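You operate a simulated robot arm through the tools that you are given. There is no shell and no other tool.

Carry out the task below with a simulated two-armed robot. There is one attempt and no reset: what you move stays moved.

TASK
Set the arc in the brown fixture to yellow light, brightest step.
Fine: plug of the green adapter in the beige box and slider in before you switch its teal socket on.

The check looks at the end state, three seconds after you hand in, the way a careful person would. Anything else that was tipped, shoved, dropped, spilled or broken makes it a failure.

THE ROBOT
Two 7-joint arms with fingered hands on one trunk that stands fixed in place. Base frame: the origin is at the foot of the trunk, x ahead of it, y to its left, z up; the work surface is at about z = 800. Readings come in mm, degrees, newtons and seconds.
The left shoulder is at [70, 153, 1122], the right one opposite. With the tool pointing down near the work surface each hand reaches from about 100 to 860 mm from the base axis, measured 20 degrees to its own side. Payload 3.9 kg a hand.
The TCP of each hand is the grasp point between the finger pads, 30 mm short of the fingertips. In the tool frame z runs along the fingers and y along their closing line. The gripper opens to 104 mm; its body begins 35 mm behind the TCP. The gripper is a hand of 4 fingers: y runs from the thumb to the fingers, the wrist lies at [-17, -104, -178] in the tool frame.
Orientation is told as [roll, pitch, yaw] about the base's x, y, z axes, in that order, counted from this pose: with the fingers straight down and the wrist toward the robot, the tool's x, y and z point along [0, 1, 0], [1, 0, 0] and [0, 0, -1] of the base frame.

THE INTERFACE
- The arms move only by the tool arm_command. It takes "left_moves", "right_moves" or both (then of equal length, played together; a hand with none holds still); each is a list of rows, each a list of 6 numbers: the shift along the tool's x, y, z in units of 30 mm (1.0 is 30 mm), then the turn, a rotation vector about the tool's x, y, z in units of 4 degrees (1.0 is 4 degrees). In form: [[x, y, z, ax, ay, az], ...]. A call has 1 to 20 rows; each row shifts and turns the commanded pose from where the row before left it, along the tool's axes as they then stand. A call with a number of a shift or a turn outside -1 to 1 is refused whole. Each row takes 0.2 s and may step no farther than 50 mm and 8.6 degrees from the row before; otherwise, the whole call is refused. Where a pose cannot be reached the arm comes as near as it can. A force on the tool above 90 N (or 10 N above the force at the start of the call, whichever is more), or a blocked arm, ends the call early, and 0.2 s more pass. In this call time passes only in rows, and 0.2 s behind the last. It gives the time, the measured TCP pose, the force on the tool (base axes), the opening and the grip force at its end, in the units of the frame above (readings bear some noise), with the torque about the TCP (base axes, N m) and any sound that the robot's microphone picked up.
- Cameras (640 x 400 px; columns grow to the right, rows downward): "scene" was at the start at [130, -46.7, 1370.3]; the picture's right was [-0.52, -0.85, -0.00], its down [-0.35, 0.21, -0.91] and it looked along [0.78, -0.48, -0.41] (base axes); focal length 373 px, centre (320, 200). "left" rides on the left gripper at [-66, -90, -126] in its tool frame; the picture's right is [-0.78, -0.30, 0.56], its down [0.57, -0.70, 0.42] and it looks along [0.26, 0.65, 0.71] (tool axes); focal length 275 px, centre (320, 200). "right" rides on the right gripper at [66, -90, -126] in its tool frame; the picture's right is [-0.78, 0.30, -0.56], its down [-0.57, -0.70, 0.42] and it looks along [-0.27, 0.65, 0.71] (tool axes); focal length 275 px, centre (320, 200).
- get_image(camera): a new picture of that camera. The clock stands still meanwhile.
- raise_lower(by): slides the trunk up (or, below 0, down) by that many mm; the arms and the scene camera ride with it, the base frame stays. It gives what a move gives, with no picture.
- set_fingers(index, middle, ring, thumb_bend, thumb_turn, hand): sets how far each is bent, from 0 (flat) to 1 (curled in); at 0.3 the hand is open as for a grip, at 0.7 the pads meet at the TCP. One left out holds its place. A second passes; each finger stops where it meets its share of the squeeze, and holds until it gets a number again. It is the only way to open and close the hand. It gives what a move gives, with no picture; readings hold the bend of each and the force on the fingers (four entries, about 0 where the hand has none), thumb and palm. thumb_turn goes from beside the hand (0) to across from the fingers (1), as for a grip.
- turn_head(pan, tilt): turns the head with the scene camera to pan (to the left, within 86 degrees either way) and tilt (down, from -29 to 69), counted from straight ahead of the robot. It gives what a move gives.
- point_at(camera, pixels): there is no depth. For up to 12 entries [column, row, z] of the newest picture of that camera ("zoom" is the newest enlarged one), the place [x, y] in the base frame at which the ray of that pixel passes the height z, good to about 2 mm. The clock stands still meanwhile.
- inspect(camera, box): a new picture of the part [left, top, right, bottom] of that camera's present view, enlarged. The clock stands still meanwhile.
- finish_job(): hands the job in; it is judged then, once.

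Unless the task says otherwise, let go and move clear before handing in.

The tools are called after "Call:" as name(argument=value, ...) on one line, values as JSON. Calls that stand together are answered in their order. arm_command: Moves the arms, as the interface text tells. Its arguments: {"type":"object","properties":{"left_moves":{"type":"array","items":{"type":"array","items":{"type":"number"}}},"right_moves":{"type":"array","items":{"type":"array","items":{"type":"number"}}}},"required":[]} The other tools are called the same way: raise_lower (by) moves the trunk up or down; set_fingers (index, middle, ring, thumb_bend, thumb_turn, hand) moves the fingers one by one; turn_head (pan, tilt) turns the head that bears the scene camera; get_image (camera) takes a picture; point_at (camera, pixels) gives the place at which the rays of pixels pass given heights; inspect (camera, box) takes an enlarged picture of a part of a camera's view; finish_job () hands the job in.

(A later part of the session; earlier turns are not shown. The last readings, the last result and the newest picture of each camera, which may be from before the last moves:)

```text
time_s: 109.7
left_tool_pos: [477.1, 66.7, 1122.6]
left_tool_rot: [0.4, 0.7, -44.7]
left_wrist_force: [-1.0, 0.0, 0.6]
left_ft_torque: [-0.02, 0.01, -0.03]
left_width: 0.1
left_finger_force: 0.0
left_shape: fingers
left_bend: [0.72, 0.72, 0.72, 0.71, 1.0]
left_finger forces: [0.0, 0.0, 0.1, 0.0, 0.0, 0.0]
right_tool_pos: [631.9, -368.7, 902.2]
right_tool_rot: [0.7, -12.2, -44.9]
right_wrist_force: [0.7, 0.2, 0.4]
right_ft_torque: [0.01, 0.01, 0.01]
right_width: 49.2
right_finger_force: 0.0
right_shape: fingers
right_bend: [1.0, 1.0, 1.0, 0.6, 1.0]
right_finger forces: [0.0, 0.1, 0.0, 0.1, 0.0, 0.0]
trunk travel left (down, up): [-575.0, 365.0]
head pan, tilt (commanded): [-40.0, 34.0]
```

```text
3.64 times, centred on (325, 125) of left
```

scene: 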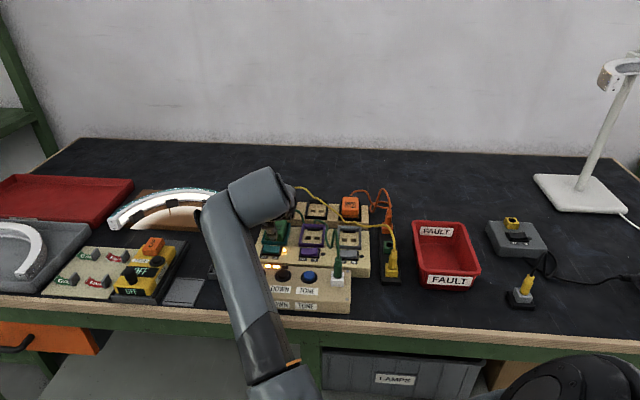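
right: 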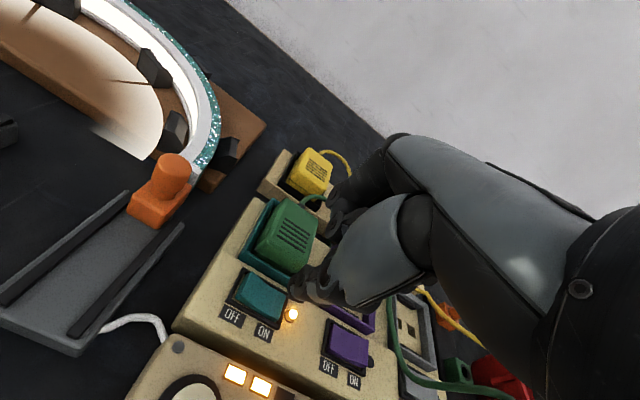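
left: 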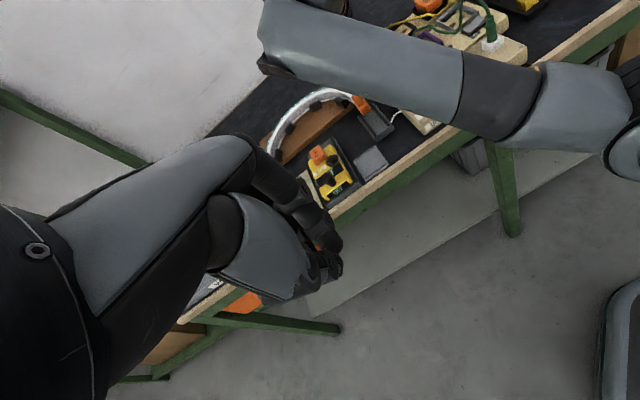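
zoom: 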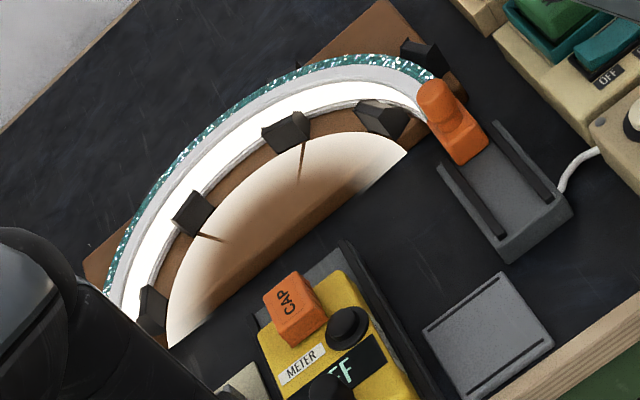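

The arc is white at level 2 of 3; I need yellow (TONE) and level 3 (UP). The thumb worked well as a poker (tip ≈ 31 mm below TCP), so I'll carry it, slightly higher, over to above the UP button at (590,-294).

Call:
arm_command(right_moves=[[0.199, -0.498, -0.195, 0, 0, 0], [0.199, -0.498, -0.195, 0, 0, 0], [0.199, -0.498, -0.195, 0, 0, 0], [0.199, -0.498, -0.195, 0, 0, 0]])

Call:
get_image(camera="scene")

Call:
get_image(camera="right")

Call:
inspect(camera="scene", box=[220, 220, 340, 320])

```text
time_s: 110.9
left_tool_pos: [477.0, 63.8, 1123.8]
left_tool_rot: [0.4, 0.8, -44.7]
left_wrist_force: [0.4, 0.2, -0.1]
left_ft_torque: [-0.03, 0.01, -0.04]
left_width: 0.0
left_finger_force: 0.1
left_shape: fingers
left_bend: [0.72, 0.72, 0.72, 0.71, 1.0]
left_finger forces: [0.0, 0.0, 0.0, 0.1, 0.0, 0.1]
right_tool_pos: [608.7, -343.4, 941.1]
right_tool_rot: [-0.6, -16.9, -46.9]
right_wrist_force: [0.2, -0.6, -0.4]
right_ft_torque: [0.0, 0.02, -0.01]
right_width: 49.2
right_finger_force: 0.1
right_shape: fingers
right_bend: [1.0, 1.0, 1.0, 0.6, 1.0]
right_finger forces: [0.0, 0.1, 0.0, 0.0, 0.0, 0.0]
trunk travel left (down, up): [-575.0, 365.0]
head pan, tilt (commanded): [-40.0, 34.0]
stopped in row 4 (right hand): the arm was blocked; the commanded pose is now the measured one
```

```text
taken
```

scene: 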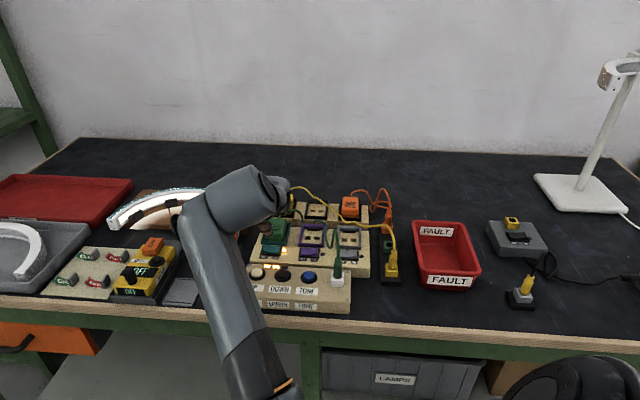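

```text
taken
```

right: 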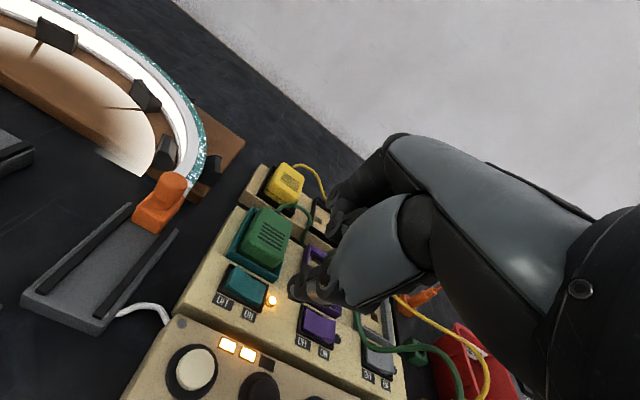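

```text
4.00 times, centred on (280, 270) of scene
```

zoom: 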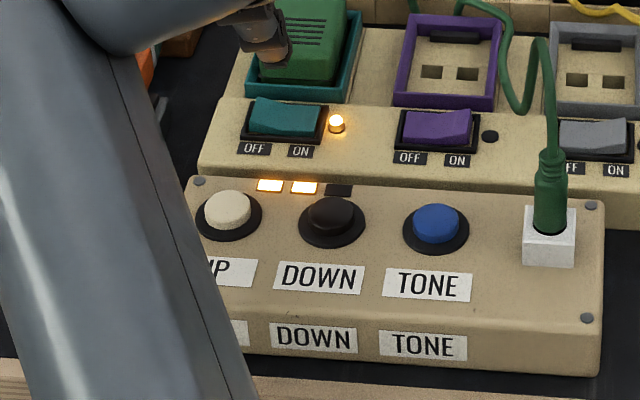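

The arm was blocked mid-move with the pose drifting (pitch -17°), likely a wrist limit from the -12° tilt close to the body; nothing on the bench was touched. I'll level the hand (+16° about x) here in free air, then continue.

Call:
arm_command(right_moves=[[0, 0, -0.2, 1, 0, 0], [0, 0, -0.2, 1, 0, 0], [0, 0, -0.2, 1, 0, 0], [0, 0, -0.2, 1, 0, 0]])

Call:
get_image(camera="scene")

Call:
get_image(camera="left")

```text
time_s: 111.9
left_tool_pos: [477.1, 64.0, 1123.3]
left_tool_rot: [0.4, 0.8, -44.7]
left_wrist_force: [-0.1, 0.2, 1.2]
left_ft_torque: [0.0, -0.04, 0.03]
left_width: 0.0
left_finger_force: 0.0
left_shape: fingers
left_bend: [0.72, 0.72, 0.72, 0.71, 1.0]
left_finger forces: [0.0, 0.1, 0.0, 0.0, 0.0, 0.0]
right_tool_pos: [604.5, -337.9, 964.2]
right_tool_rot: [-0.6, -0.7, -46.8]
right_wrist_force: [0.0, 0.2, -0.3]
right_ft_torque: [0.02, 0.05, -0.01]
right_width: 49.2
right_finger_force: 0.1
right_shape: fingers
right_bend: [1.0, 1.0, 1.0, 0.6, 1.0]
right_finger forces: [0.0, 0.1, 0.0, 0.0, 0.0, 0.0]
trunk travel left (down, up): [-575.0, 365.0]
head pan, tilt (commanded): [-40.0, 34.0]
```

```text
taken
```

scene: 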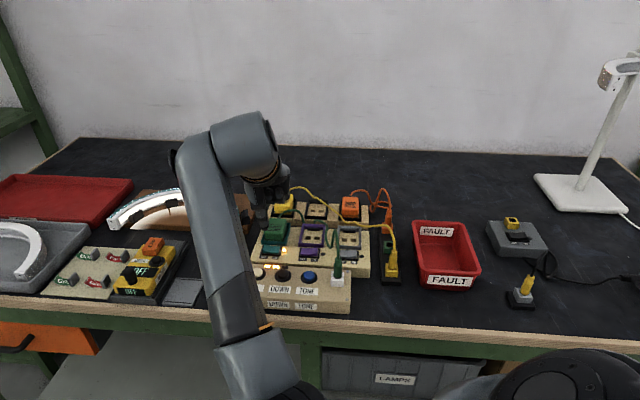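

```text
taken
```

left: 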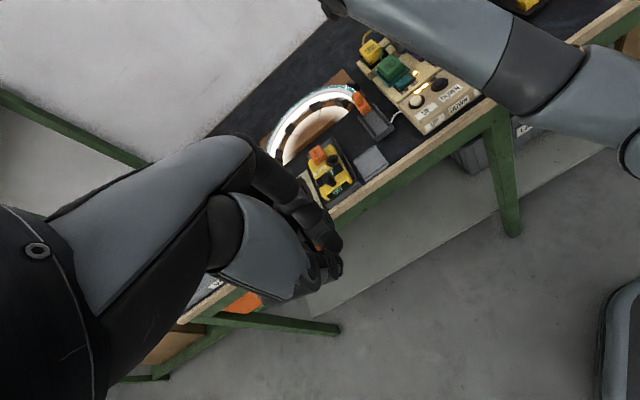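

The hand is level again at (604.5,-338,964). Moving so the thumb tip is over UP, then down to leave ~35 mm above it.

Call:
arm_command(right_moves=[[0.34, -0.27, 0, 0, 0, 0], [0.34, -0.27, 0, 0, 0, 0], [0, 0, 0.7, 0, 0, 0], [0, 0, 0.7, 0, 0, 0], [0, 0, 0.5, 0, 0, 0]])

Call:
inspect(camera="scene", box=[220, 210, 330, 310])

Call:
get_image(camera="right")

Call:
inspect(camera="left", box=[370, 50, 490, 140])

```text
time_s: 113.1
left_tool_pos: [476.4, 64.1, 1122.2]
left_tool_rot: [0.4, 0.9, -44.8]
left_wrist_force: [0.6, 0.5, 0.1]
left_ft_torque: [0.02, 0.03, -0.01]
left_width: 0.0
left_finger_force: 0.2
left_shape: fingers
left_bend: [0.72, 0.72, 0.72, 0.71, 1.0]
left_finger forces: [0.0, 0.0, 0.1, 0.0, 0.0, 0.0]
right_tool_pos: [609.5, -315.1, 909.7]
right_tool_rot: [-0.5, -0.8, -47.0]
right_wrist_force: [0.0, -0.4, -0.4]
right_ft_torque: [0.01, -0.01, 0.01]
right_width: 49.2
right_finger_force: 0.0
right_shape: fingers
right_bend: [1.0, 1.0, 1.0, 0.6, 1.0]
right_finger forces: [0.0, 0.1, 0.0, 0.0, 0.0, 0.0]
trunk travel left (down, up): [-575.0, 365.0]
head pan, tilt (commanded): [-40.0, 34.0]
```

```text
4.00 times, centred on (275, 260) of scene
```

zoom: 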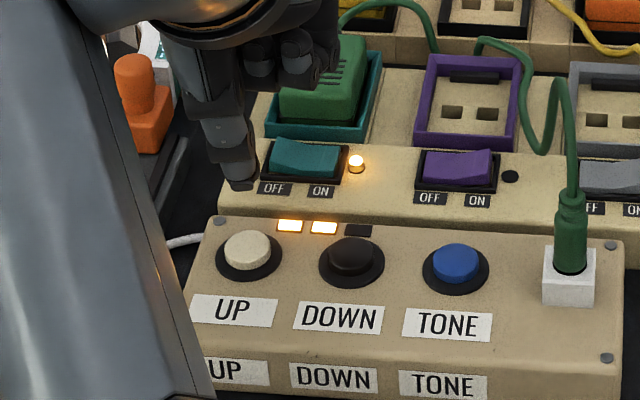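

```text
taken
```

right: 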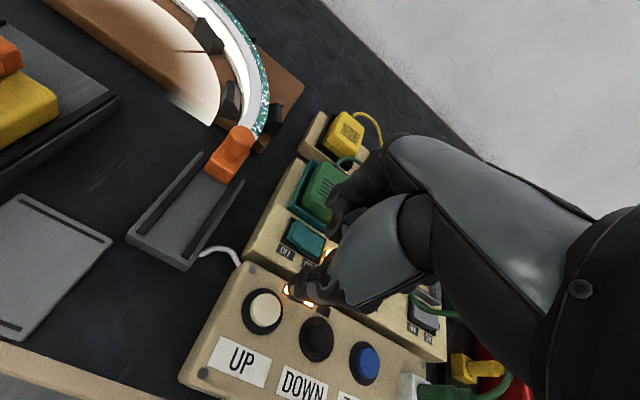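

```text
4.44 times, centred on (430, 95) of left
```

zoom: 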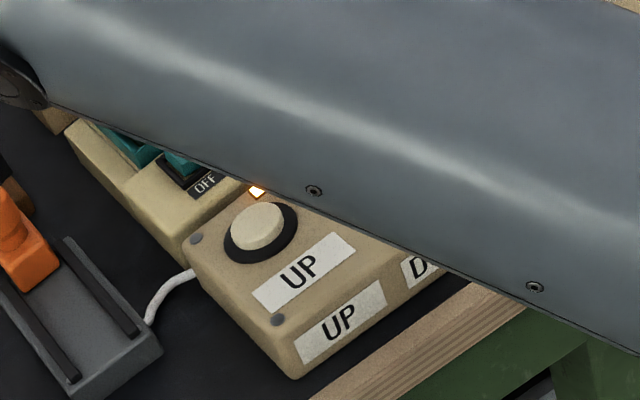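

The thumb tip (scene (240,185)) should land on UP's centre (248,250) on descent, and the right view agrees within ~4 mm. Descending 30 mm.

Call:
arm_command(right_moves=[[0, -0.05, 0.5, 0, 0, 0], [0, 0, 0.5, 0, 0, 0]])

Call:
inspect(camera="scene", box=[235, 240, 285, 290])

Call:
inspect(camera="right", box=[230, 240, 350, 350])

```text
time_s: 113.7
left_tool_pos: [476.6, 64.1, 1122.6]
left_tool_rot: [0.4, 0.7, -44.7]
left_wrist_force: [-0.2, -0.3, 0.8]
left_ft_torque: [0.03, 0.0, 0.02]
left_width: 0.1
left_finger_force: 0.1
left_shape: fingers
left_bend: [0.72, 0.72, 0.72, 0.71, 1.0]
left_finger forces: [0.0, 0.0, 0.0, 0.1, 0.0, 0.0]
right_tool_pos: [613.5, -321.6, 887.1]
right_tool_rot: [-0.3, -2.0, -47.5]
right_wrist_force: [1.3, -0.2, -0.6]
right_ft_torque: [-0.03, -0.03, 0.02]
right_width: 49.2
right_finger_force: 0.2
right_shape: fingers
right_bend: [1.0, 1.0, 1.0, 0.6, 1.0]
right_finger forces: [0.0, 0.0, 0.1, 0.0, 0.0, 0.0]
trunk travel left (down, up): [-575.0, 365.0]
head pan, tilt (commanded): [-40.0, 34.0]
```

```text
8.00 times, centred on (260, 265) of scene
```

zoom: 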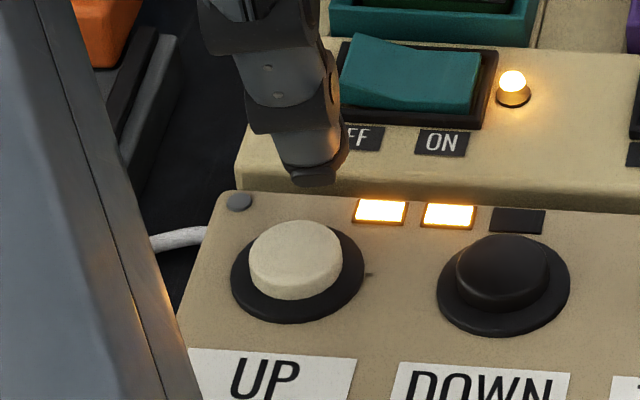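

```text
3.64 times, centred on (290, 295) of right
```

zoom: 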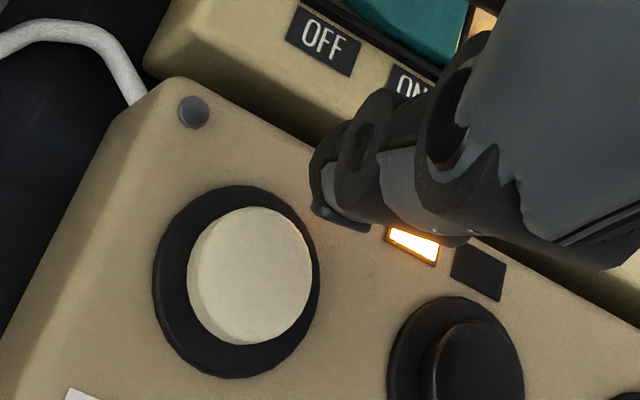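

The hand lagged its command (TCP (613.5,-321.6), pitch drifting), so something restricts the arm. I'll look down with the head to see the right elbow and forearm.

Call:
turn_head(pan=-35, tilt=66)

Call:
get_image(camera="scene")

```text
time_s: 114.6
left_tool_pos: [476.1, 64.5, 1123.1]
left_tool_rot: [0.4, 0.6, -44.7]
left_wrist_force: [-0.1, -0.4, -0.5]
left_ft_torque: [0.01, 0.01, 0.02]
left_width: 0.0
left_finger_force: 0.1
left_shape: fingers
left_bend: [0.72, 0.72, 0.72, 0.71, 1.0]
left_finger forces: [0.0, 0.1, 0.1, 0.1, 0.0, 0.0]
right_tool_pos: [611.0, -323.0, 884.7]
right_tool_rot: [-0.8, -2.0, -47.5]
right_wrist_force: [-0.1, 0.4, 0.2]
right_ft_torque: [0.05, -0.02, 0.0]
right_width: 49.3
right_finger_force: 0.1
right_shape: fingers
right_bend: [1.0, 1.0, 1.0, 0.6, 1.0]
right_finger forces: [0.1, 0.1, 0.1, 0.0, 0.0, 0.0]
trunk travel left (down, up): [-575.0, 365.0]
head pan, tilt (commanded): [-35.0, 66.0]
```

```text
taken
```

scene: 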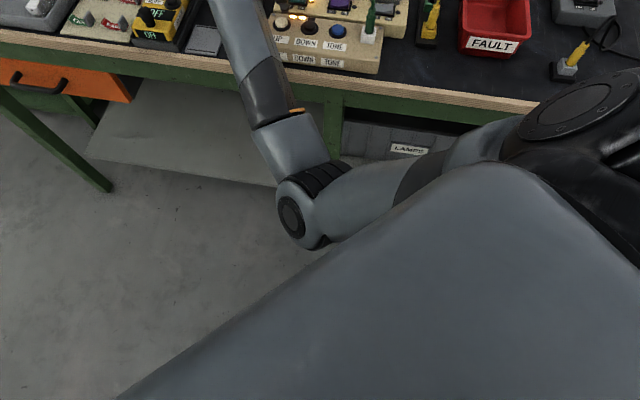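

The view shows the elbow low in front of the torso with the forearm sloping up, so the wrist flexion is likely at its limit. Raising the trunk 150 mm will lift elbow and shoulder; both hands are in free air.

Call:
raise_lower(by=150)

Call:
turn_head(pan=-40, tilt=40)

Call:
get_image(camera="scene")

```text
time_s: 116.4
left_tool_pos: [477.3, 63.6, 1272.4]
left_tool_rot: [0.4, 0.7, -44.7]
left_wrist_force: [0.5, -0.9, 0.0]
left_ft_torque: [0.01, -0.01, 0.01]
left_width: 0.0
left_finger_force: 0.1
left_shape: fingers
left_bend: [0.72, 0.72, 0.72, 0.71, 1.0]
left_finger forces: [0.1, 0.0, 0.0, 0.0, 0.0, 0.1]
right_tool_pos: [609.0, -324.1, 1032.6]
right_tool_rot: [-1.1, -1.8, -47.7]
right_wrist_force: [-0.1, -0.7, 0.7]
right_ft_torque: [0.01, 0.04, 0.03]
right_width: 49.0
right_finger_force: 0.0
right_shape: fingers
right_bend: [1.0, 1.0, 1.0, 0.6, 1.0]
right_finger forces: [0.0, 0.1, 0.0, 0.0, 0.0, 0.0]
trunk travel left (down, up): [-725.0, 215.0]
head pan, tilt (commanded): [-35.0, 66.0]
```

```text
time_s: 117.3
left_tool_pos: [477.1, 65.4, 1273.2]
left_tool_rot: [0.4, 0.7, -44.7]
left_wrist_force: [-0.5, -0.3, -0.1]
left_ft_torque: [0.02, -0.03, -0.05]
left_width: 0.2
left_finger_force: 0.0
left_shape: fingers
left_bend: [0.72, 0.72, 0.72, 0.71, 1.0]
left_finger forces: [0.1, 0.0, 0.0, 0.1, 0.0, 0.0]
right_tool_pos: [609.3, -323.8, 1032.7]
right_tool_rot: [-1.1, -1.8, -47.6]
right_wrist_force: [-0.2, 0.3, -0.1]
right_ft_torque: [0.01, 0.02, 0.0]
right_width: 49.5
right_finger_force: 0.1
right_shape: fingers
right_bend: [1.0, 1.0, 1.0, 0.6, 1.0]
right_finger forces: [0.0, 0.0, 0.0, 0.1, 0.0, 0.0]
trunk travel left (down, up): [-725.0, 215.0]
head pan, tilt (commanded): [-40.0, 40.0]
```

```text
taken
```

scene: 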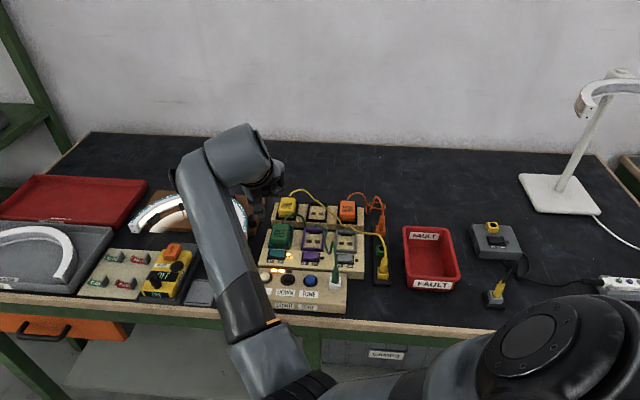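

The view is higher now. Lowering the right hand 108 mm with the small lateral correction to bring the thumb over UP.

Call:
arm_command(right_moves=[[0.24, -0.31, 0.4, 0, 0, 0], [0, 0, 0.8, 0, 0, 0], [0, 0, 0.8, 0, 0, 0], [0, 0, 0.8, 0, 0, 0], [0, 0, 0.8, 0, 0, 0]])

Call:
inspect(camera="scene", box=[230, 210, 350, 320])

Call:
get_image(camera="right")

```text
time_s: 118.7
left_tool_pos: [477.5, 63.2, 1273.6]
left_tool_rot: [0.4, 0.7, -44.7]
left_wrist_force: [-0.8, 0.8, -0.8]
left_ft_torque: [-0.05, 0.03, 0.01]
left_width: 0.0
left_finger_force: 0.1
left_shape: fingers
left_bend: [0.72, 0.72, 0.72, 0.71, 1.0]
left_finger forces: [0.0, 0.0, 0.0, 0.0, 0.0, 0.0]
right_tool_pos: [618.1, -344.7, 945.7]
right_tool_rot: [-1.7, -5.1, -48.8]
right_wrist_force: [0.2, 0.6, 0.0]
right_ft_torque: [-0.02, 0.0, -0.01]
right_width: 49.1
right_finger_force: 0.1
right_shape: fingers
right_bend: [1.0, 1.0, 1.0, 0.6, 1.0]
right_finger forces: [0.1, 0.1, 0.0, 0.0, 0.0, 0.0]
trunk travel left (down, up): [-725.0, 215.0]
head pan, tilt (commanded): [-40.0, 40.0]
stopped in row 5 (right hand): the arm was blocked; the commanded pose is now the measured one
```

```text
3.64 times, centred on (290, 265) of scene
```

zoom: 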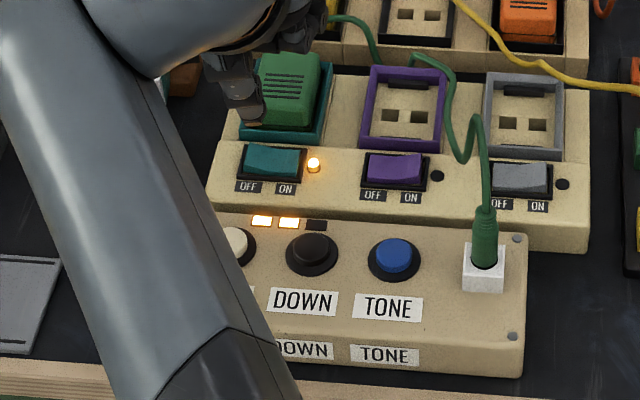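

```text
taken
```

right: 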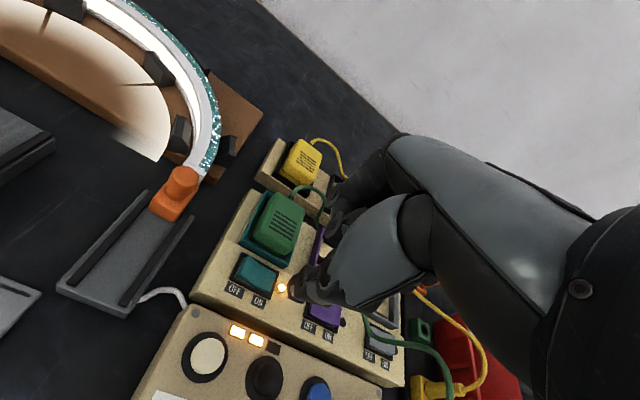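

Blocked again while descending, so it's this elbow-low arm posture. The plug work was done with the elbow high, reached from the right side; I'll retreat up and to the right (free air) to regain that posture.

Call:
arm_command(right_moves=[[0, 0, -0.9, 0, 0, 0], [0, 0, -0.9, 0, 0, 0], [0, 0, -0.9, 0, 0, 0], [0, 0, -0.9, 0, 0, 0], [0, 0, -0.9, 0, 0, 0], [-0.87, 0.49, -0.5, 0, 0, 0], [-0.87, 0.49, -0.5, 0, 0, 0], [-0.87, 0.49, -0.5, 0, 0, 0], [-0.87, 0.49, -0.5, 0, 0, 0], [-0.87, 0.49, -0.5, 0, 0, 0], [-0.87, 0.49, -0.5, 0, 0, 0], [-0.87, 0.49, -0.5, 0, 0, 0], [-0.87, 0.49, -0.5, 0, 0, 0], [-0.87, 0.49, -0.5, 0, 0, 0], [-0.87, 0.49, -0.5, 0, 0, 0]])

Call:
get_image(camera="scene")

```text
time_s: 121.9
left_tool_pos: [477.3, 62.9, 1272.8]
left_tool_rot: [0.5, 0.7, -44.7]
left_wrist_force: [-0.1, 0.1, -0.3]
left_ft_torque: [0.01, 0.05, -0.02]
left_width: 0.2
left_finger_force: 0.1
left_shape: fingers
left_bend: [0.72, 0.72, 0.72, 0.71, 1.0]
left_finger forces: [0.0, 0.0, 0.1, 0.1, 0.1, 0.0]
right_tool_pos: [508.3, -602.7, 1247.9]
right_tool_rot: [-1.5, -4.7, -48.5]
right_wrist_force: [-0.7, -0.9, -0.3]
right_ft_torque: [-0.02, -0.05, -0.03]
right_width: 49.2
right_finger_force: 0.2
right_shape: fingers
right_bend: [1.0, 1.0, 1.0, 0.6, 1.0]
right_finger forces: [0.0, 0.0, 0.0, 0.0, 0.0, 0.1]
trunk travel left (down, up): [-725.0, 215.0]
head pan, tilt (commanded): [-40.0, 40.0]
```

```text
taken
```

scene: 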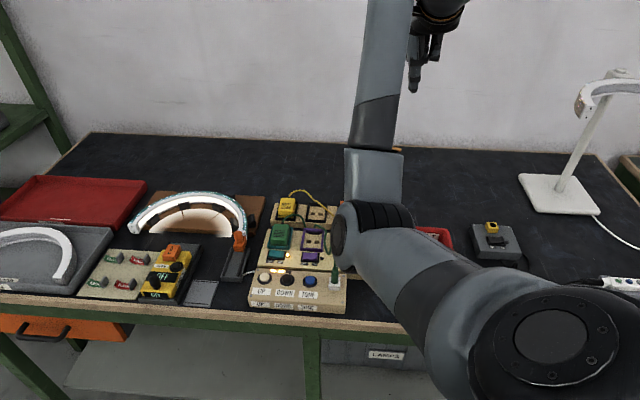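

The elbow is higher now. Lowering the trunk back by 150 mm (right hand then at z≈1098, all clear).

Call:
raise_lower(by=-150)

Call:
arm_command(right_moves=[[0, 0, 0, 1, 0.3, 0], [-0.3, 0, 0.5, 0.2, 0, 0], [-0.3, 0, 0.5, 0, 0, 0]])

Call:
get_image(camera="scene")

```text
time_s: 123.6
left_tool_pos: [477.6, 64.8, 1122.9]
left_tool_rot: [0.4, 0.7, -44.7]
left_wrist_force: [-0.5, 0.1, -0.6]
left_ft_torque: [0.0, 0.0, 0.01]
left_width: 0.0
left_finger_force: 0.0
left_shape: fingers
left_bend: [0.72, 0.72, 0.72, 0.71, 1.0]
left_finger forces: [0.0, 0.0, 0.1, 0.0, 0.0, 0.0]
right_tool_pos: [508.4, -602.2, 1098.3]
right_tool_rot: [-1.5, -4.8, -48.6]
right_wrist_force: [-0.1, 1.2, 0.6]
right_ft_torque: [0.01, 0.0, -0.01]
right_width: 49.2
right_finger_force: 0.1
right_shape: fingers
right_bend: [1.0, 1.0, 1.0, 0.6, 1.0]
right_finger forces: [0.0, 0.0, 0.0, 0.0, 0.1, 0.1]
trunk travel left (down, up): [-575.0, 365.0]
head pan, tilt (commanded): [-40.0, 40.0]
```

```text
time_s: 124.4
left_tool_pos: [476.6, 64.3, 1123.9]
left_tool_rot: [0.4, 0.8, -44.8]
left_wrist_force: [0.5, 0.9, -0.1]
left_ft_torque: [-0.01, -0.01, -0.02]
left_width: 0.0
left_finger_force: 0.1
left_shape: fingers
left_bend: [0.72, 0.72, 0.72, 0.71, 1.0]
left_finger forces: [0.0, 0.0, 0.0, 0.0, 0.1, 0.1]
right_tool_pos: [494.4, -615.1, 1069.0]
right_tool_rot: [-0.3, 0.0, -48.6]
right_wrist_force: [-0.3, 0.0, 0.3]
right_ft_torque: [0.03, 0.02, 0.01]
right_width: 49.3
right_finger_force: 0.1
right_shape: fingers
right_bend: [1.0, 1.0, 1.0, 0.6, 1.0]
right_finger forces: [0.1, 0.0, 0.0, 0.0, 0.1, 0.1]
trunk travel left (down, up): [-575.0, 365.0]
head pan, tilt (commanded): [-40.0, 40.0]
```

```text
taken
```

scene: 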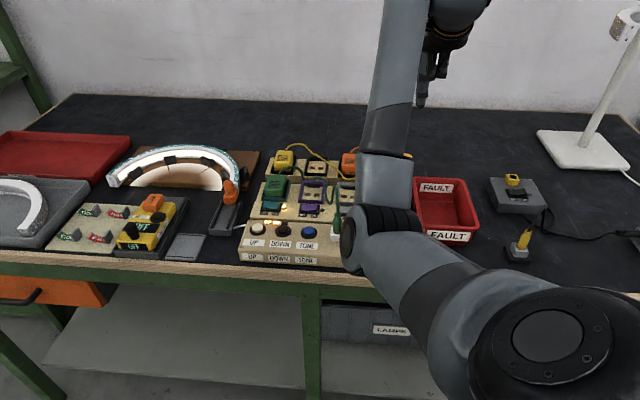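

Posture looks good (elbow mid-height, hand level at (494,-615,1069)). Before approaching TONE from the right I'll check the green cord's run between jack and adapter.

Call:
inspect(camera="scene", box=[230, 140, 370, 270])

Call:
inspect(camera="left", box=[370, 0, 520, 140])

Call:
get_image(camera="right")

```text
3.08 times, centred on (300, 205) of scene
```

zoom: 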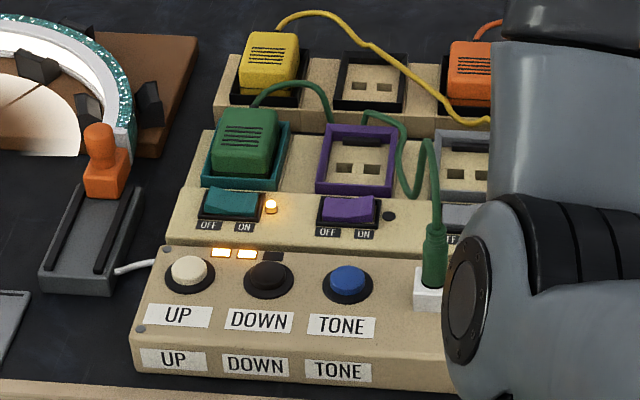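

```text
2.86 times, centred on (445, 70) of left
```

zoom: 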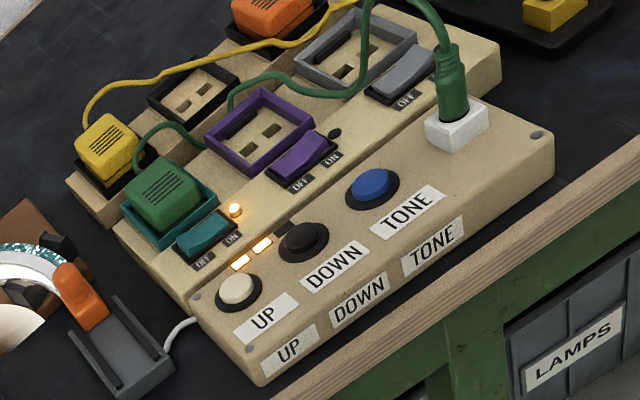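

```text
taken
```

right: 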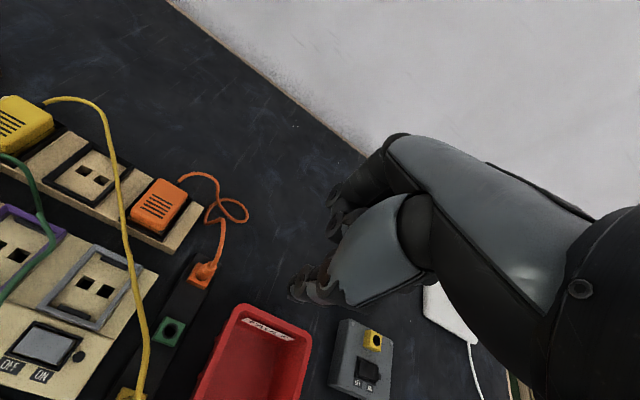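

The left camera has a clear view of the whole box, and the cord runs behind the jack, away from TONE's column. Moving the right hand at z≈1069 to above TONE.

Call:
arm_command(right_moves=[[0.765, -0.611, 0, 0, 0, 0], [0.765, -0.611, 0, 0, 0, 0], [0.765, -0.611, 0, 0, 0, 0], [0.765, -0.611, 0, 0, 0, 0], [0.765, -0.611, 0, 0, 0, 0], [0.765, -0.611, 0, 0, 0, 0], [0.765, -0.611, 0, 0, 0, 0], [0.765, -0.611, 0, 0, 0, 0]])

Call:
get_image(camera="scene")

Call:
get_image(camera="left")

```text
time_s: 126.2
left_tool_pos: [477.5, 66.0, 1123.0]
left_tool_rot: [0.4, 0.6, -44.7]
left_wrist_force: [0.7, 0.3, -0.1]
left_ft_torque: [-0.02, 0.0, -0.03]
left_width: 0.1
left_finger_force: 0.1
left_shape: fingers
left_bend: [0.72, 0.72, 0.72, 0.71, 1.0]
left_finger forces: [0.0, 0.0, 0.1, 0.0, 0.0, 0.1]
right_tool_pos: [536.6, -381.3, 1067.2]
right_tool_rot: [-0.4, -0.2, -48.6]
right_wrist_force: [0.4, -0.1, 0.3]
right_ft_torque: [-0.03, -0.02, 0.0]
right_width: 49.1
right_finger_force: 0.0
right_shape: fingers
right_bend: [1.0, 1.0, 1.0, 0.6, 1.0]
right_finger forces: [0.0, 0.0, 0.0, 0.0, 0.0, 0.0]
trunk travel left (down, up): [-575.0, 365.0]
head pan, tilt (commanded): [-40.0, 40.0]
```

```text
taken
```

scene: 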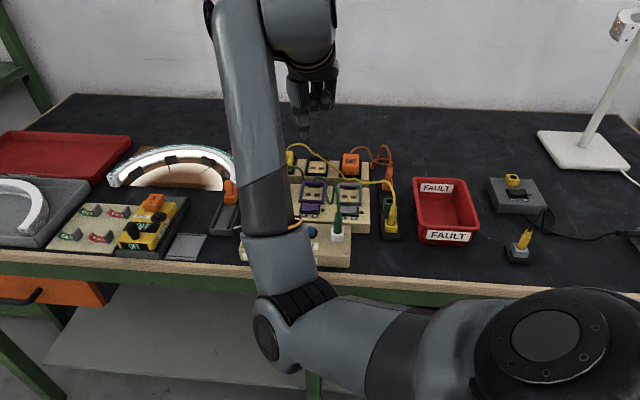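

```text
taken
```

left: 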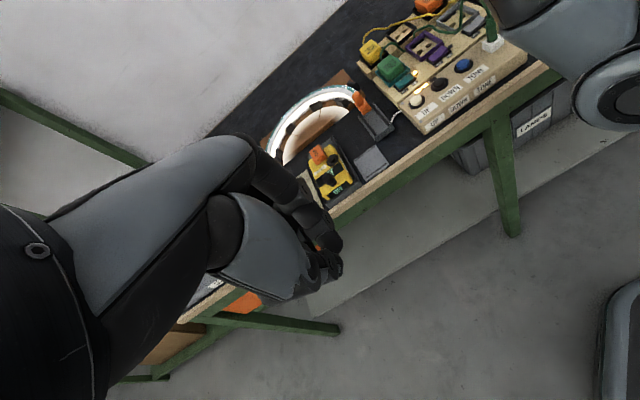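

The arm is above TONE at (536.6,-381.3,1067). Descending 150 mm in steps to see whether this posture allows it.

Call:
arm_command(right_moves=[[0, 0, 0.85, 0, 0, 0], [0, 0, 0.85, 0, 0, 0], [0, 0, 0.85, 0, 0, 0], [0, 0, 0.85, 0, 0, 0], [0, 0, 0.85, 0, 0, 0], [0, 0, 0.85, 0, 0, 0]])

Call:
get_image(camera="right")

Call:
inspect(camera="scene", box=[220, 150, 380, 280])

Call:
inspect(camera="left", box=[370, 0, 520, 140])

```text
time_s: 127.6
left_tool_pos: [477.3, 64.8, 1123.8]
left_tool_rot: [0.4, 0.7, -44.7]
left_wrist_force: [-0.4, -0.3, -0.6]
left_ft_torque: [0.01, 0.0, 0.01]
left_width: 0.0
left_finger_force: 0.1
left_shape: fingers
left_bend: [0.72, 0.72, 0.72, 0.71, 1.0]
left_finger forces: [0.1, 0.0, 0.0, 0.0, 0.1, 0.0]
right_tool_pos: [535.7, -383.9, 914.9]
right_tool_rot: [-0.4, -0.1, -48.6]
right_wrist_force: [-0.6, -0.6, 0.6]
right_ft_torque: [-0.01, 0.01, -0.02]
right_width: 49.2
right_finger_force: 0.0
right_shape: fingers
right_bend: [1.0, 1.0, 1.0, 0.6, 1.0]
right_finger forces: [0.0, 0.1, 0.0, 0.0, 0.0, 0.0]
trunk travel left (down, up): [-575.0, 365.0]
head pan, tilt (commanded): [-40.0, 40.0]
```

```text
taken
```

right: 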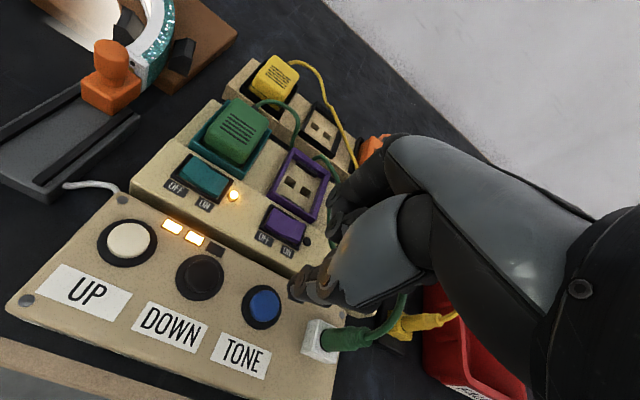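

```text
3.08 times, centred on (300, 215) of scene
```

zoom: 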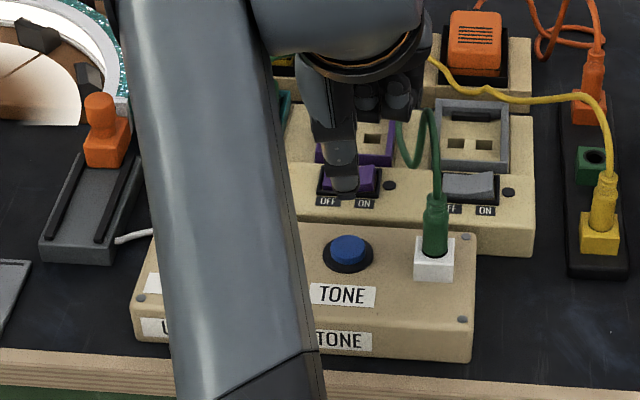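

```text
2.86 times, centred on (445, 70) of left
```

zoom: 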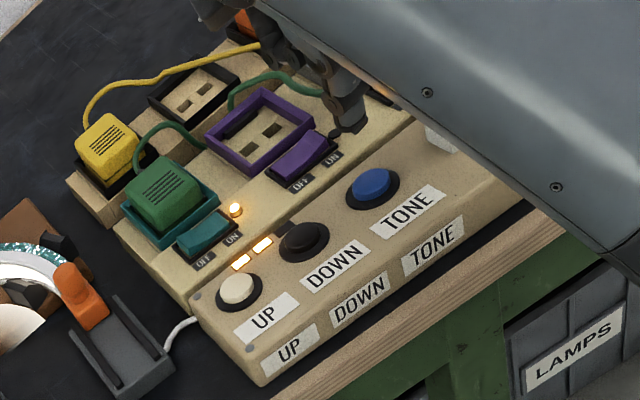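

No blocking here, and all views agree the thumb tip is ~49 mm directly above TONE (right view predicts (264,305), seen (263,305)). Descending 40 mm.

Call:
arm_command(right_moves=[[-0.04, 0, 0.45, 0, 0, 0], [0, 0, 0.45, 0, 0, 0], [0, 0, 0.43, 0, 0, 0]])

Call:
inspect(camera="scene", box=[280, 190, 340, 260])

Call:
inspect(camera="left", box=[420, 20, 500, 100])

Call:
inspect(camera="right", box=[230, 240, 350, 350])

```text
time_s: 128.4
left_tool_pos: [476.4, 64.9, 1123.1]
left_tool_rot: [0.4, 0.7, -44.7]
left_wrist_force: [0.5, -0.7, 0.1]
left_ft_torque: [0.03, 0.01, 0.01]
left_width: 0.0
left_finger_force: 0.1
left_shape: fingers
left_bend: [0.72, 0.72, 0.72, 0.71, 1.0]
left_finger forces: [0.0, 0.0, 0.0, 0.0, 0.0, 0.0]
right_tool_pos: [538.9, -394.5, 889.4]
right_tool_rot: [-0.2, -1.8, -49.1]
right_wrist_force: [-0.3, -0.9, -0.2]
right_ft_torque: [-0.01, 0.0, 0.01]
right_width: 49.1
right_finger_force: 0.0
right_shape: fingers
right_bend: [1.0, 1.0, 1.0, 0.6, 1.0]
right_finger forces: [0.0, 0.0, 0.0, 0.0, 0.0, 0.0]
trunk travel left (down, up): [-575.0, 365.0]
head pan, tilt (commanded): [-40.0, 40.0]
```

```text
5.71 times, centred on (310, 225) of scene
```

zoom: 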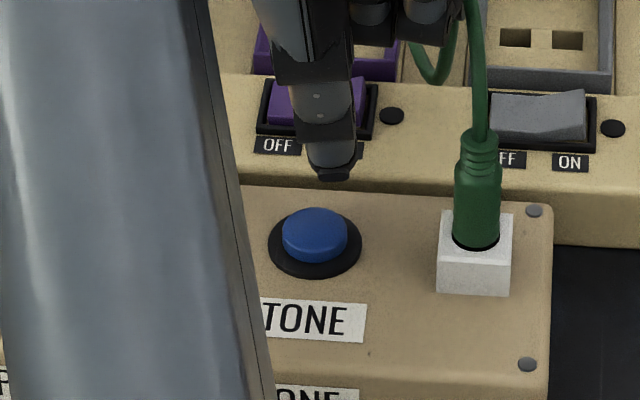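

```text
5.00 times, centred on (460, 60) of left
```

zoom: 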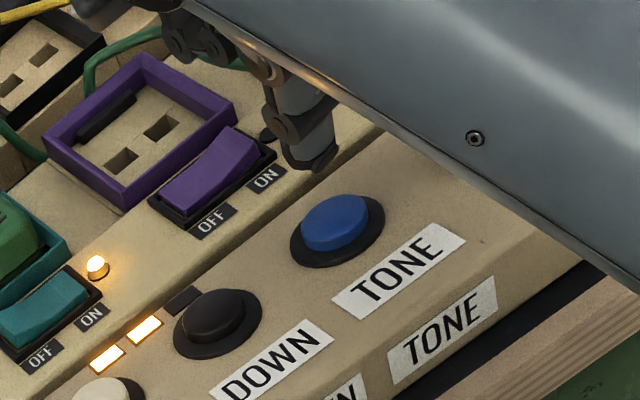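

```text
3.64 times, centred on (290, 295) of right
```

zoom: 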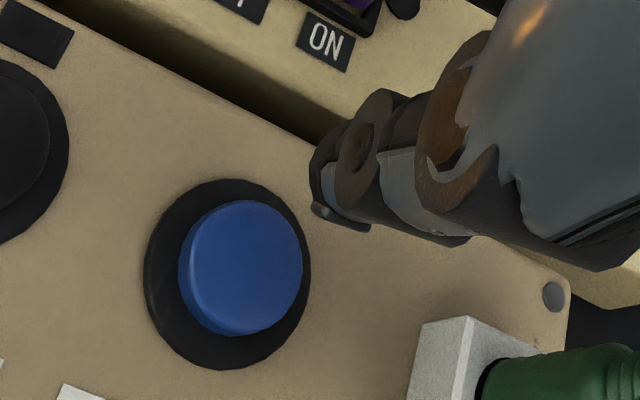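

Again the hand can't get lower here (stuck at z≈889, drifting): the arm posture differs from the one used at the jack. I'll go up and around to the far right, close to the body, which should force the elbow outward as at the start.

Call:
arm_command(right_moves=[[0, 0, -0.9, 0.4, 0, 0], [0, 0, -0.9, 0, 0, 0], [0, 0, -0.9, 0, 0, 0], [0, 0, -0.9, 0, 0, 0], [0, 0, -0.9, 0, 0, 0], [0, 0, -0.9, 0, 0, 0], [0, 0, -0.9, 0, 0, 0], [0, 0, -0.9, 0, 0, 0], [-0.8, 0.5, 0, 0, 0, 0], [-0.8, 0.5, 0, 0, 0, 0], [-0.8, 0.5, 0, 0, 0, 0], [-0.8, 0.5, 0, 0, 0, 0], [-0.8, 0.5, 0, 0, 0, 0], [-0.8, 0.5, 0, 0, 0, 0], [-0.8, 0.5, 0, 0, 0, 0], [-0.8, 0.5, 0, 0, 0, 0], [-0.8, 0.5, 0, 0, 0, 0]])

Call:
get_image(camera="scene")

```text
time_s: 132.0
left_tool_pos: [477.1, 63.6, 1123.9]
left_tool_rot: [0.5, 0.8, -44.8]
left_wrist_force: [-0.3, 0.2, 0.2]
left_ft_torque: [0.0, -0.01, 0.0]
left_width: 0.0
left_finger_force: 0.1
left_shape: fingers
left_bend: [0.72, 0.72, 0.72, 0.71, 1.0]
left_finger forces: [0.0, 0.1, 0.1, 0.0, 0.0, 0.1]
right_tool_pos: [463.8, -631.8, 1087.7]
right_tool_rot: [-0.4, 1.6, -48.6]
right_wrist_force: [-0.2, -0.1, -0.1]
right_ft_torque: [-0.02, 0.02, 0.0]
right_width: 49.3
right_finger_force: 0.0
right_shape: fingers
right_bend: [1.0, 1.0, 1.0, 0.6, 1.0]
right_finger forces: [0.0, 0.0, 0.0, 0.0, 0.0, 0.1]
trunk travel left (down, up): [-575.0, 365.0]
head pan, tilt (commanded): [-40.0, 40.0]
```

```text
taken
```

scene: 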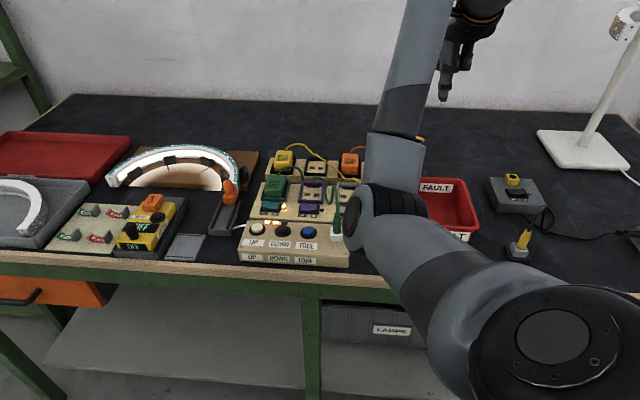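

Elbow is still on the inner side. Turning the hand's yaw strongly the other way here (free air) should force the elbow outward; rotating about +64°.

Call:
arm_command(right_moves=[[0, 0, 0, 0, 0, -1], [0, 0, 0, 0, 0, -1], [0, 0, 0, 0, 0, -1], [0, 0, 0, 0, 0, -1], [0, 0, 0, 0, 0, -1], [0, 0, 0, 0, 0, -1], [0, 0, 0, 0, 0, -1], [0, 0, 0, 0, 0, -1], [0, 0, 0, 0, 0, -1], [0, 0, 0, 0, 0, -1], [0, 0, 0, 0, 0, -1], [0, 0, 0, 0, 0, -1], [0, 0, 0, 0, 0, -1], [0, 0, 0, 0, 0, -1], [0, 0, 0, 0, 0, -1], [0, 0, 0, 0, 0, -1]])

Call:
get_image(camera="scene")

```text
time_s: 135.4
left_tool_pos: [476.2, 65.6, 1123.7]
left_tool_rot: [0.5, 0.7, -44.7]
left_wrist_force: [0.4, -0.2, 0.9]
left_ft_torque: [0.02, 0.04, 0.02]
left_width: 0.0
left_finger_force: 0.2
left_shape: fingers
left_bend: [0.72, 0.72, 0.72, 0.71, 1.0]
left_finger forces: [0.0, 0.1, 0.1, 0.0, 0.1, 0.0]
right_tool_pos: [465.2, -633.2, 1087.2]
right_tool_rot: [1.1, 1.1, 15.6]
right_wrist_force: [-0.4, -0.8, 0.7]
right_ft_torque: [-0.01, 0.01, 0.03]
right_width: 49.1
right_finger_force: 0.1
right_shape: fingers
right_bend: [1.0, 1.0, 1.0, 0.6, 1.0]
right_finger forces: [0.0, 0.0, 0.1, 0.0, 0.0, 0.0]
trunk travel left (down, up): [-575.0, 365.0]
head pan, tilt (commanded): [-40.0, 40.0]
```

```text
taken
```

scene: 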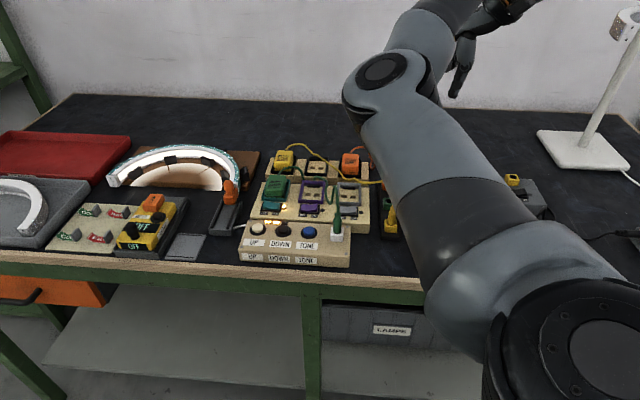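

Yaw toward positive lifts the elbow, so a yaw near 0 should allow a lower reach. I'll turn to about -4° and travel at this height to above TONE.

Call:
arm_command(right_moves=[[0, 0, 0, 0, 0, 1], [0, 0, 0, 0, 0, 1], [0, 0, 0, 0, 0, 1], [0, 0, 0, 0, 0, 1], [0, 0, 0, 0, 0, 1], [0.907, 0.19, 0, 0, 0, 0], [0.907, 0.19, 0, 0, 0, 0], [0.907, 0.19, 0, 0, 0, 0], [0.907, 0.19, 0, 0, 0, 0], [0.907, 0.19, 0, 0, 0, 0], [0.907, 0.19, 0, 0, 0, 0], [0.907, 0.19, 0, 0, 0, 0], [0.907, 0.19, 0, 0, 0, 0], [0.907, 0.19, 0, 0, 0, 0], [0.907, 0.19, 0, 0, 0, 0]])

Call:
get_image(camera="scene")

Call:
get_image(camera="left")

```text
time_s: 138.6
left_tool_pos: [477.1, 65.3, 1123.9]
left_tool_rot: [0.4, 0.7, -44.7]
left_wrist_force: [-0.2, 0.3, -0.5]
left_ft_torque: [-0.01, 0.02, -0.02]
left_width: 0.0
left_finger_force: 0.0
left_shape: fingers
left_bend: [0.72, 0.72, 0.72, 0.71, 1.0]
left_finger forces: [0.0, 0.0, 0.0, 0.0, 0.0, 0.0]
right_tool_pos: [545.1, -365.3, 1089.2]
right_tool_rot: [0.8, 1.3, -4.6]
right_wrist_force: [-0.2, -0.1, 0.0]
right_ft_torque: [-0.01, 0.03, -0.03]
right_width: 49.3
right_finger_force: 0.1
right_shape: fingers
right_bend: [1.0, 1.0, 1.0, 0.6, 1.0]
right_finger forces: [0.0, 0.1, 0.1, 0.1, 0.1, 0.0]
trunk travel left (down, up): [-575.0, 365.0]
head pan, tilt (commanded): [-40.0, 40.0]
```

```text
taken
```

scene: 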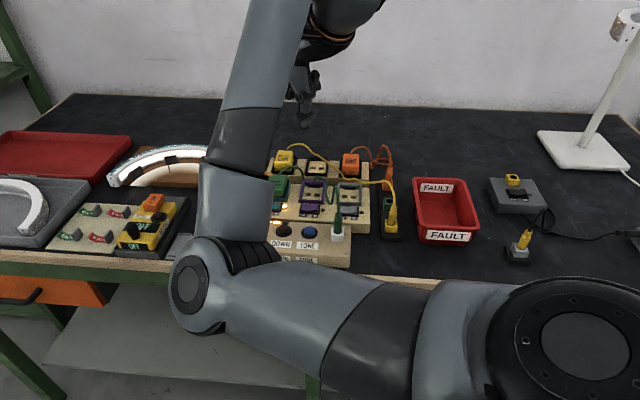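

```text
taken
```

left: 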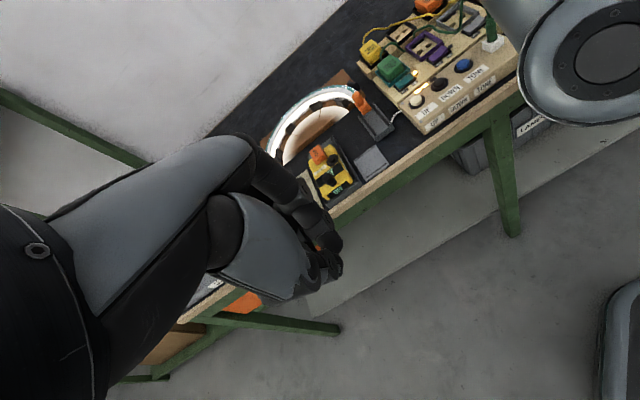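

The elbow sits higher this time. Descending 170 mm over TONE.

Call:
arm_command(right_moves=[[0, 0, 0.95, 0, 0, 0], [0, 0, 0.95, 0, 0, 0], [0, 0, 0.95, 0, 0, 0], [0, 0, 0.95, 0, 0, 0], [0, 0, 0.95, 0, 0, 0], [0, 0, 0.95, 0, 0, 0]])

Call:
get_image(camera="right")

Call:
inspect(camera="left", box=[390, 0, 520, 120])

Call:
inspect(camera="scene", box=[240, 150, 380, 280])

```text
time_s: 140.0
left_tool_pos: [476.4, 64.3, 1124.4]
left_tool_rot: [0.4, 0.9, -44.7]
left_wrist_force: [0.3, 0.4, 0.3]
left_ft_torque: [0.02, 0.02, -0.02]
left_width: 0.0
left_finger_force: 0.1
left_shape: fingers
left_bend: [0.72, 0.72, 0.72, 0.71, 1.0]
left_finger forces: [0.0, 0.0, 0.0, 0.1, 0.0, 0.1]
right_tool_pos: [541.0, -365.2, 920.6]
right_tool_rot: [0.8, 1.3, -4.6]
right_wrist_force: [-0.4, 0.1, 0.0]
right_ft_torque: [0.0, 0.0, 0.0]
right_width: 49.3
right_finger_force: 0.1
right_shape: fingers
right_bend: [1.0, 1.0, 1.0, 0.6, 1.0]
right_finger forces: [0.0, 0.1, 0.0, 0.0, 0.1, 0.0]
trunk travel left (down, up): [-575.0, 365.0]
head pan, tilt (commanded): [-40.0, 40.0]
```

```text
taken
```

right: 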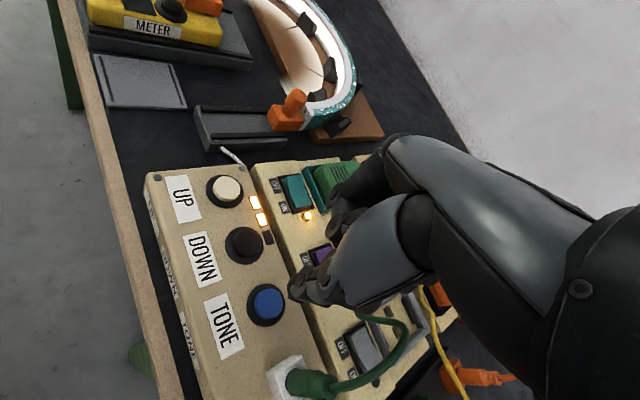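

```text
3.33 times, centred on (455, 60) of left
```

zoom: 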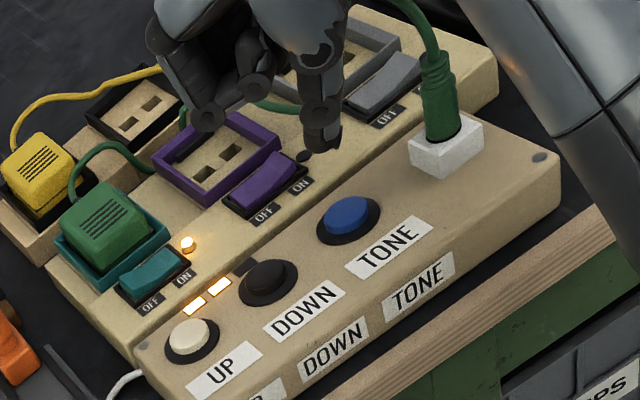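

```text
3.08 times, centred on (310, 215) of scene
```

zoom: 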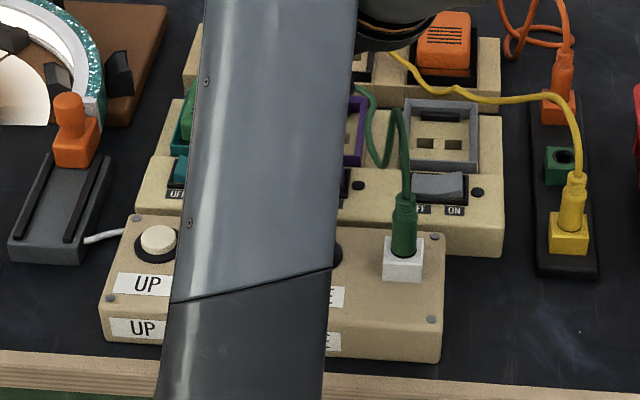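

Tracking is good now and both wrist cameras see the thumb tip above TONE (right (300,292) vs (267,303); left (320,140) vs (350,215)). Small correction and descending 39 mm.

Call:
arm_command(right_moves=[[-0.08, 0.09, 0.45, 0, 0, 0], [0, 0, 0.45, 0, 0, 0], [0, 0, 0.4, 0, 0, 0]])

Call:
inspect(camera="left", box=[420, 10, 510, 100])

Call:
inspect(camera="right", box=[230, 240, 350, 350])

```text
time_s: 140.8
left_tool_pos: [478.0, 66.0, 1123.0]
left_tool_rot: [0.4, 0.6, -44.6]
left_wrist_force: [-1.1, 0.3, -0.2]
left_ft_torque: [0.03, -0.02, -0.01]
left_width: 0.0
left_finger_force: 0.0
left_shape: fingers
left_bend: [0.72, 0.72, 0.72, 0.71, 1.0]
left_finger forces: [0.0, 0.0, 0.0, 0.0, 0.0, 0.0]
right_tool_pos: [542.5, -365.8, 879.9]
right_tool_rot: [0.8, 1.4, -4.5]
right_wrist_force: [-0.2, 0.7, -0.1]
right_ft_torque: [0.0, -0.03, -0.01]
right_width: 49.2
right_finger_force: 0.1
right_shape: fingers
right_bend: [1.0, 1.0, 1.0, 0.6, 1.0]
right_finger forces: [0.0, 0.0, 0.1, 0.0, 0.1, 0.1]
trunk travel left (down, up): [-575.0, 365.0]
head pan, tilt (commanded): [-40.0, 40.0]
```

```text
4.44 times, centred on (465, 55) of left
```

zoom: 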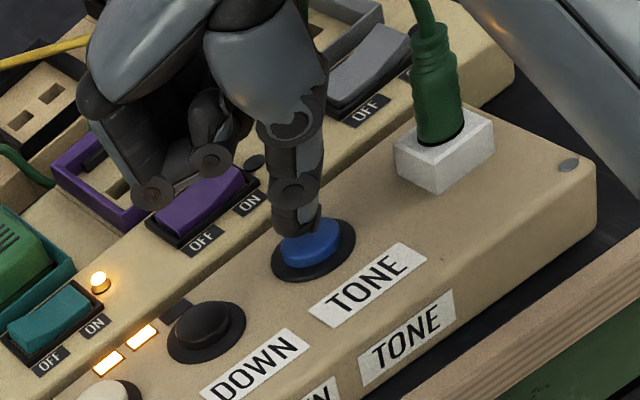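

```text
3.64 times, centred on (290, 295) of right
```

zoom: 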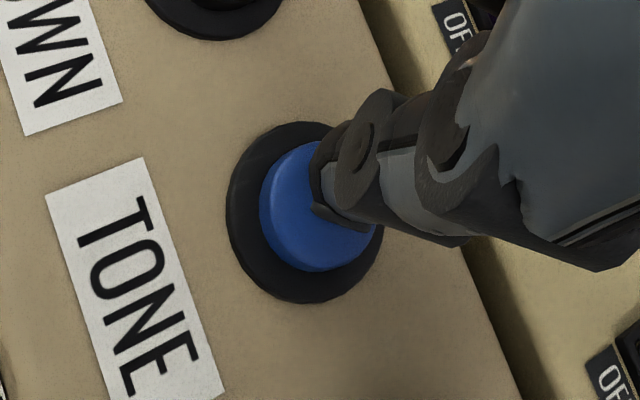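

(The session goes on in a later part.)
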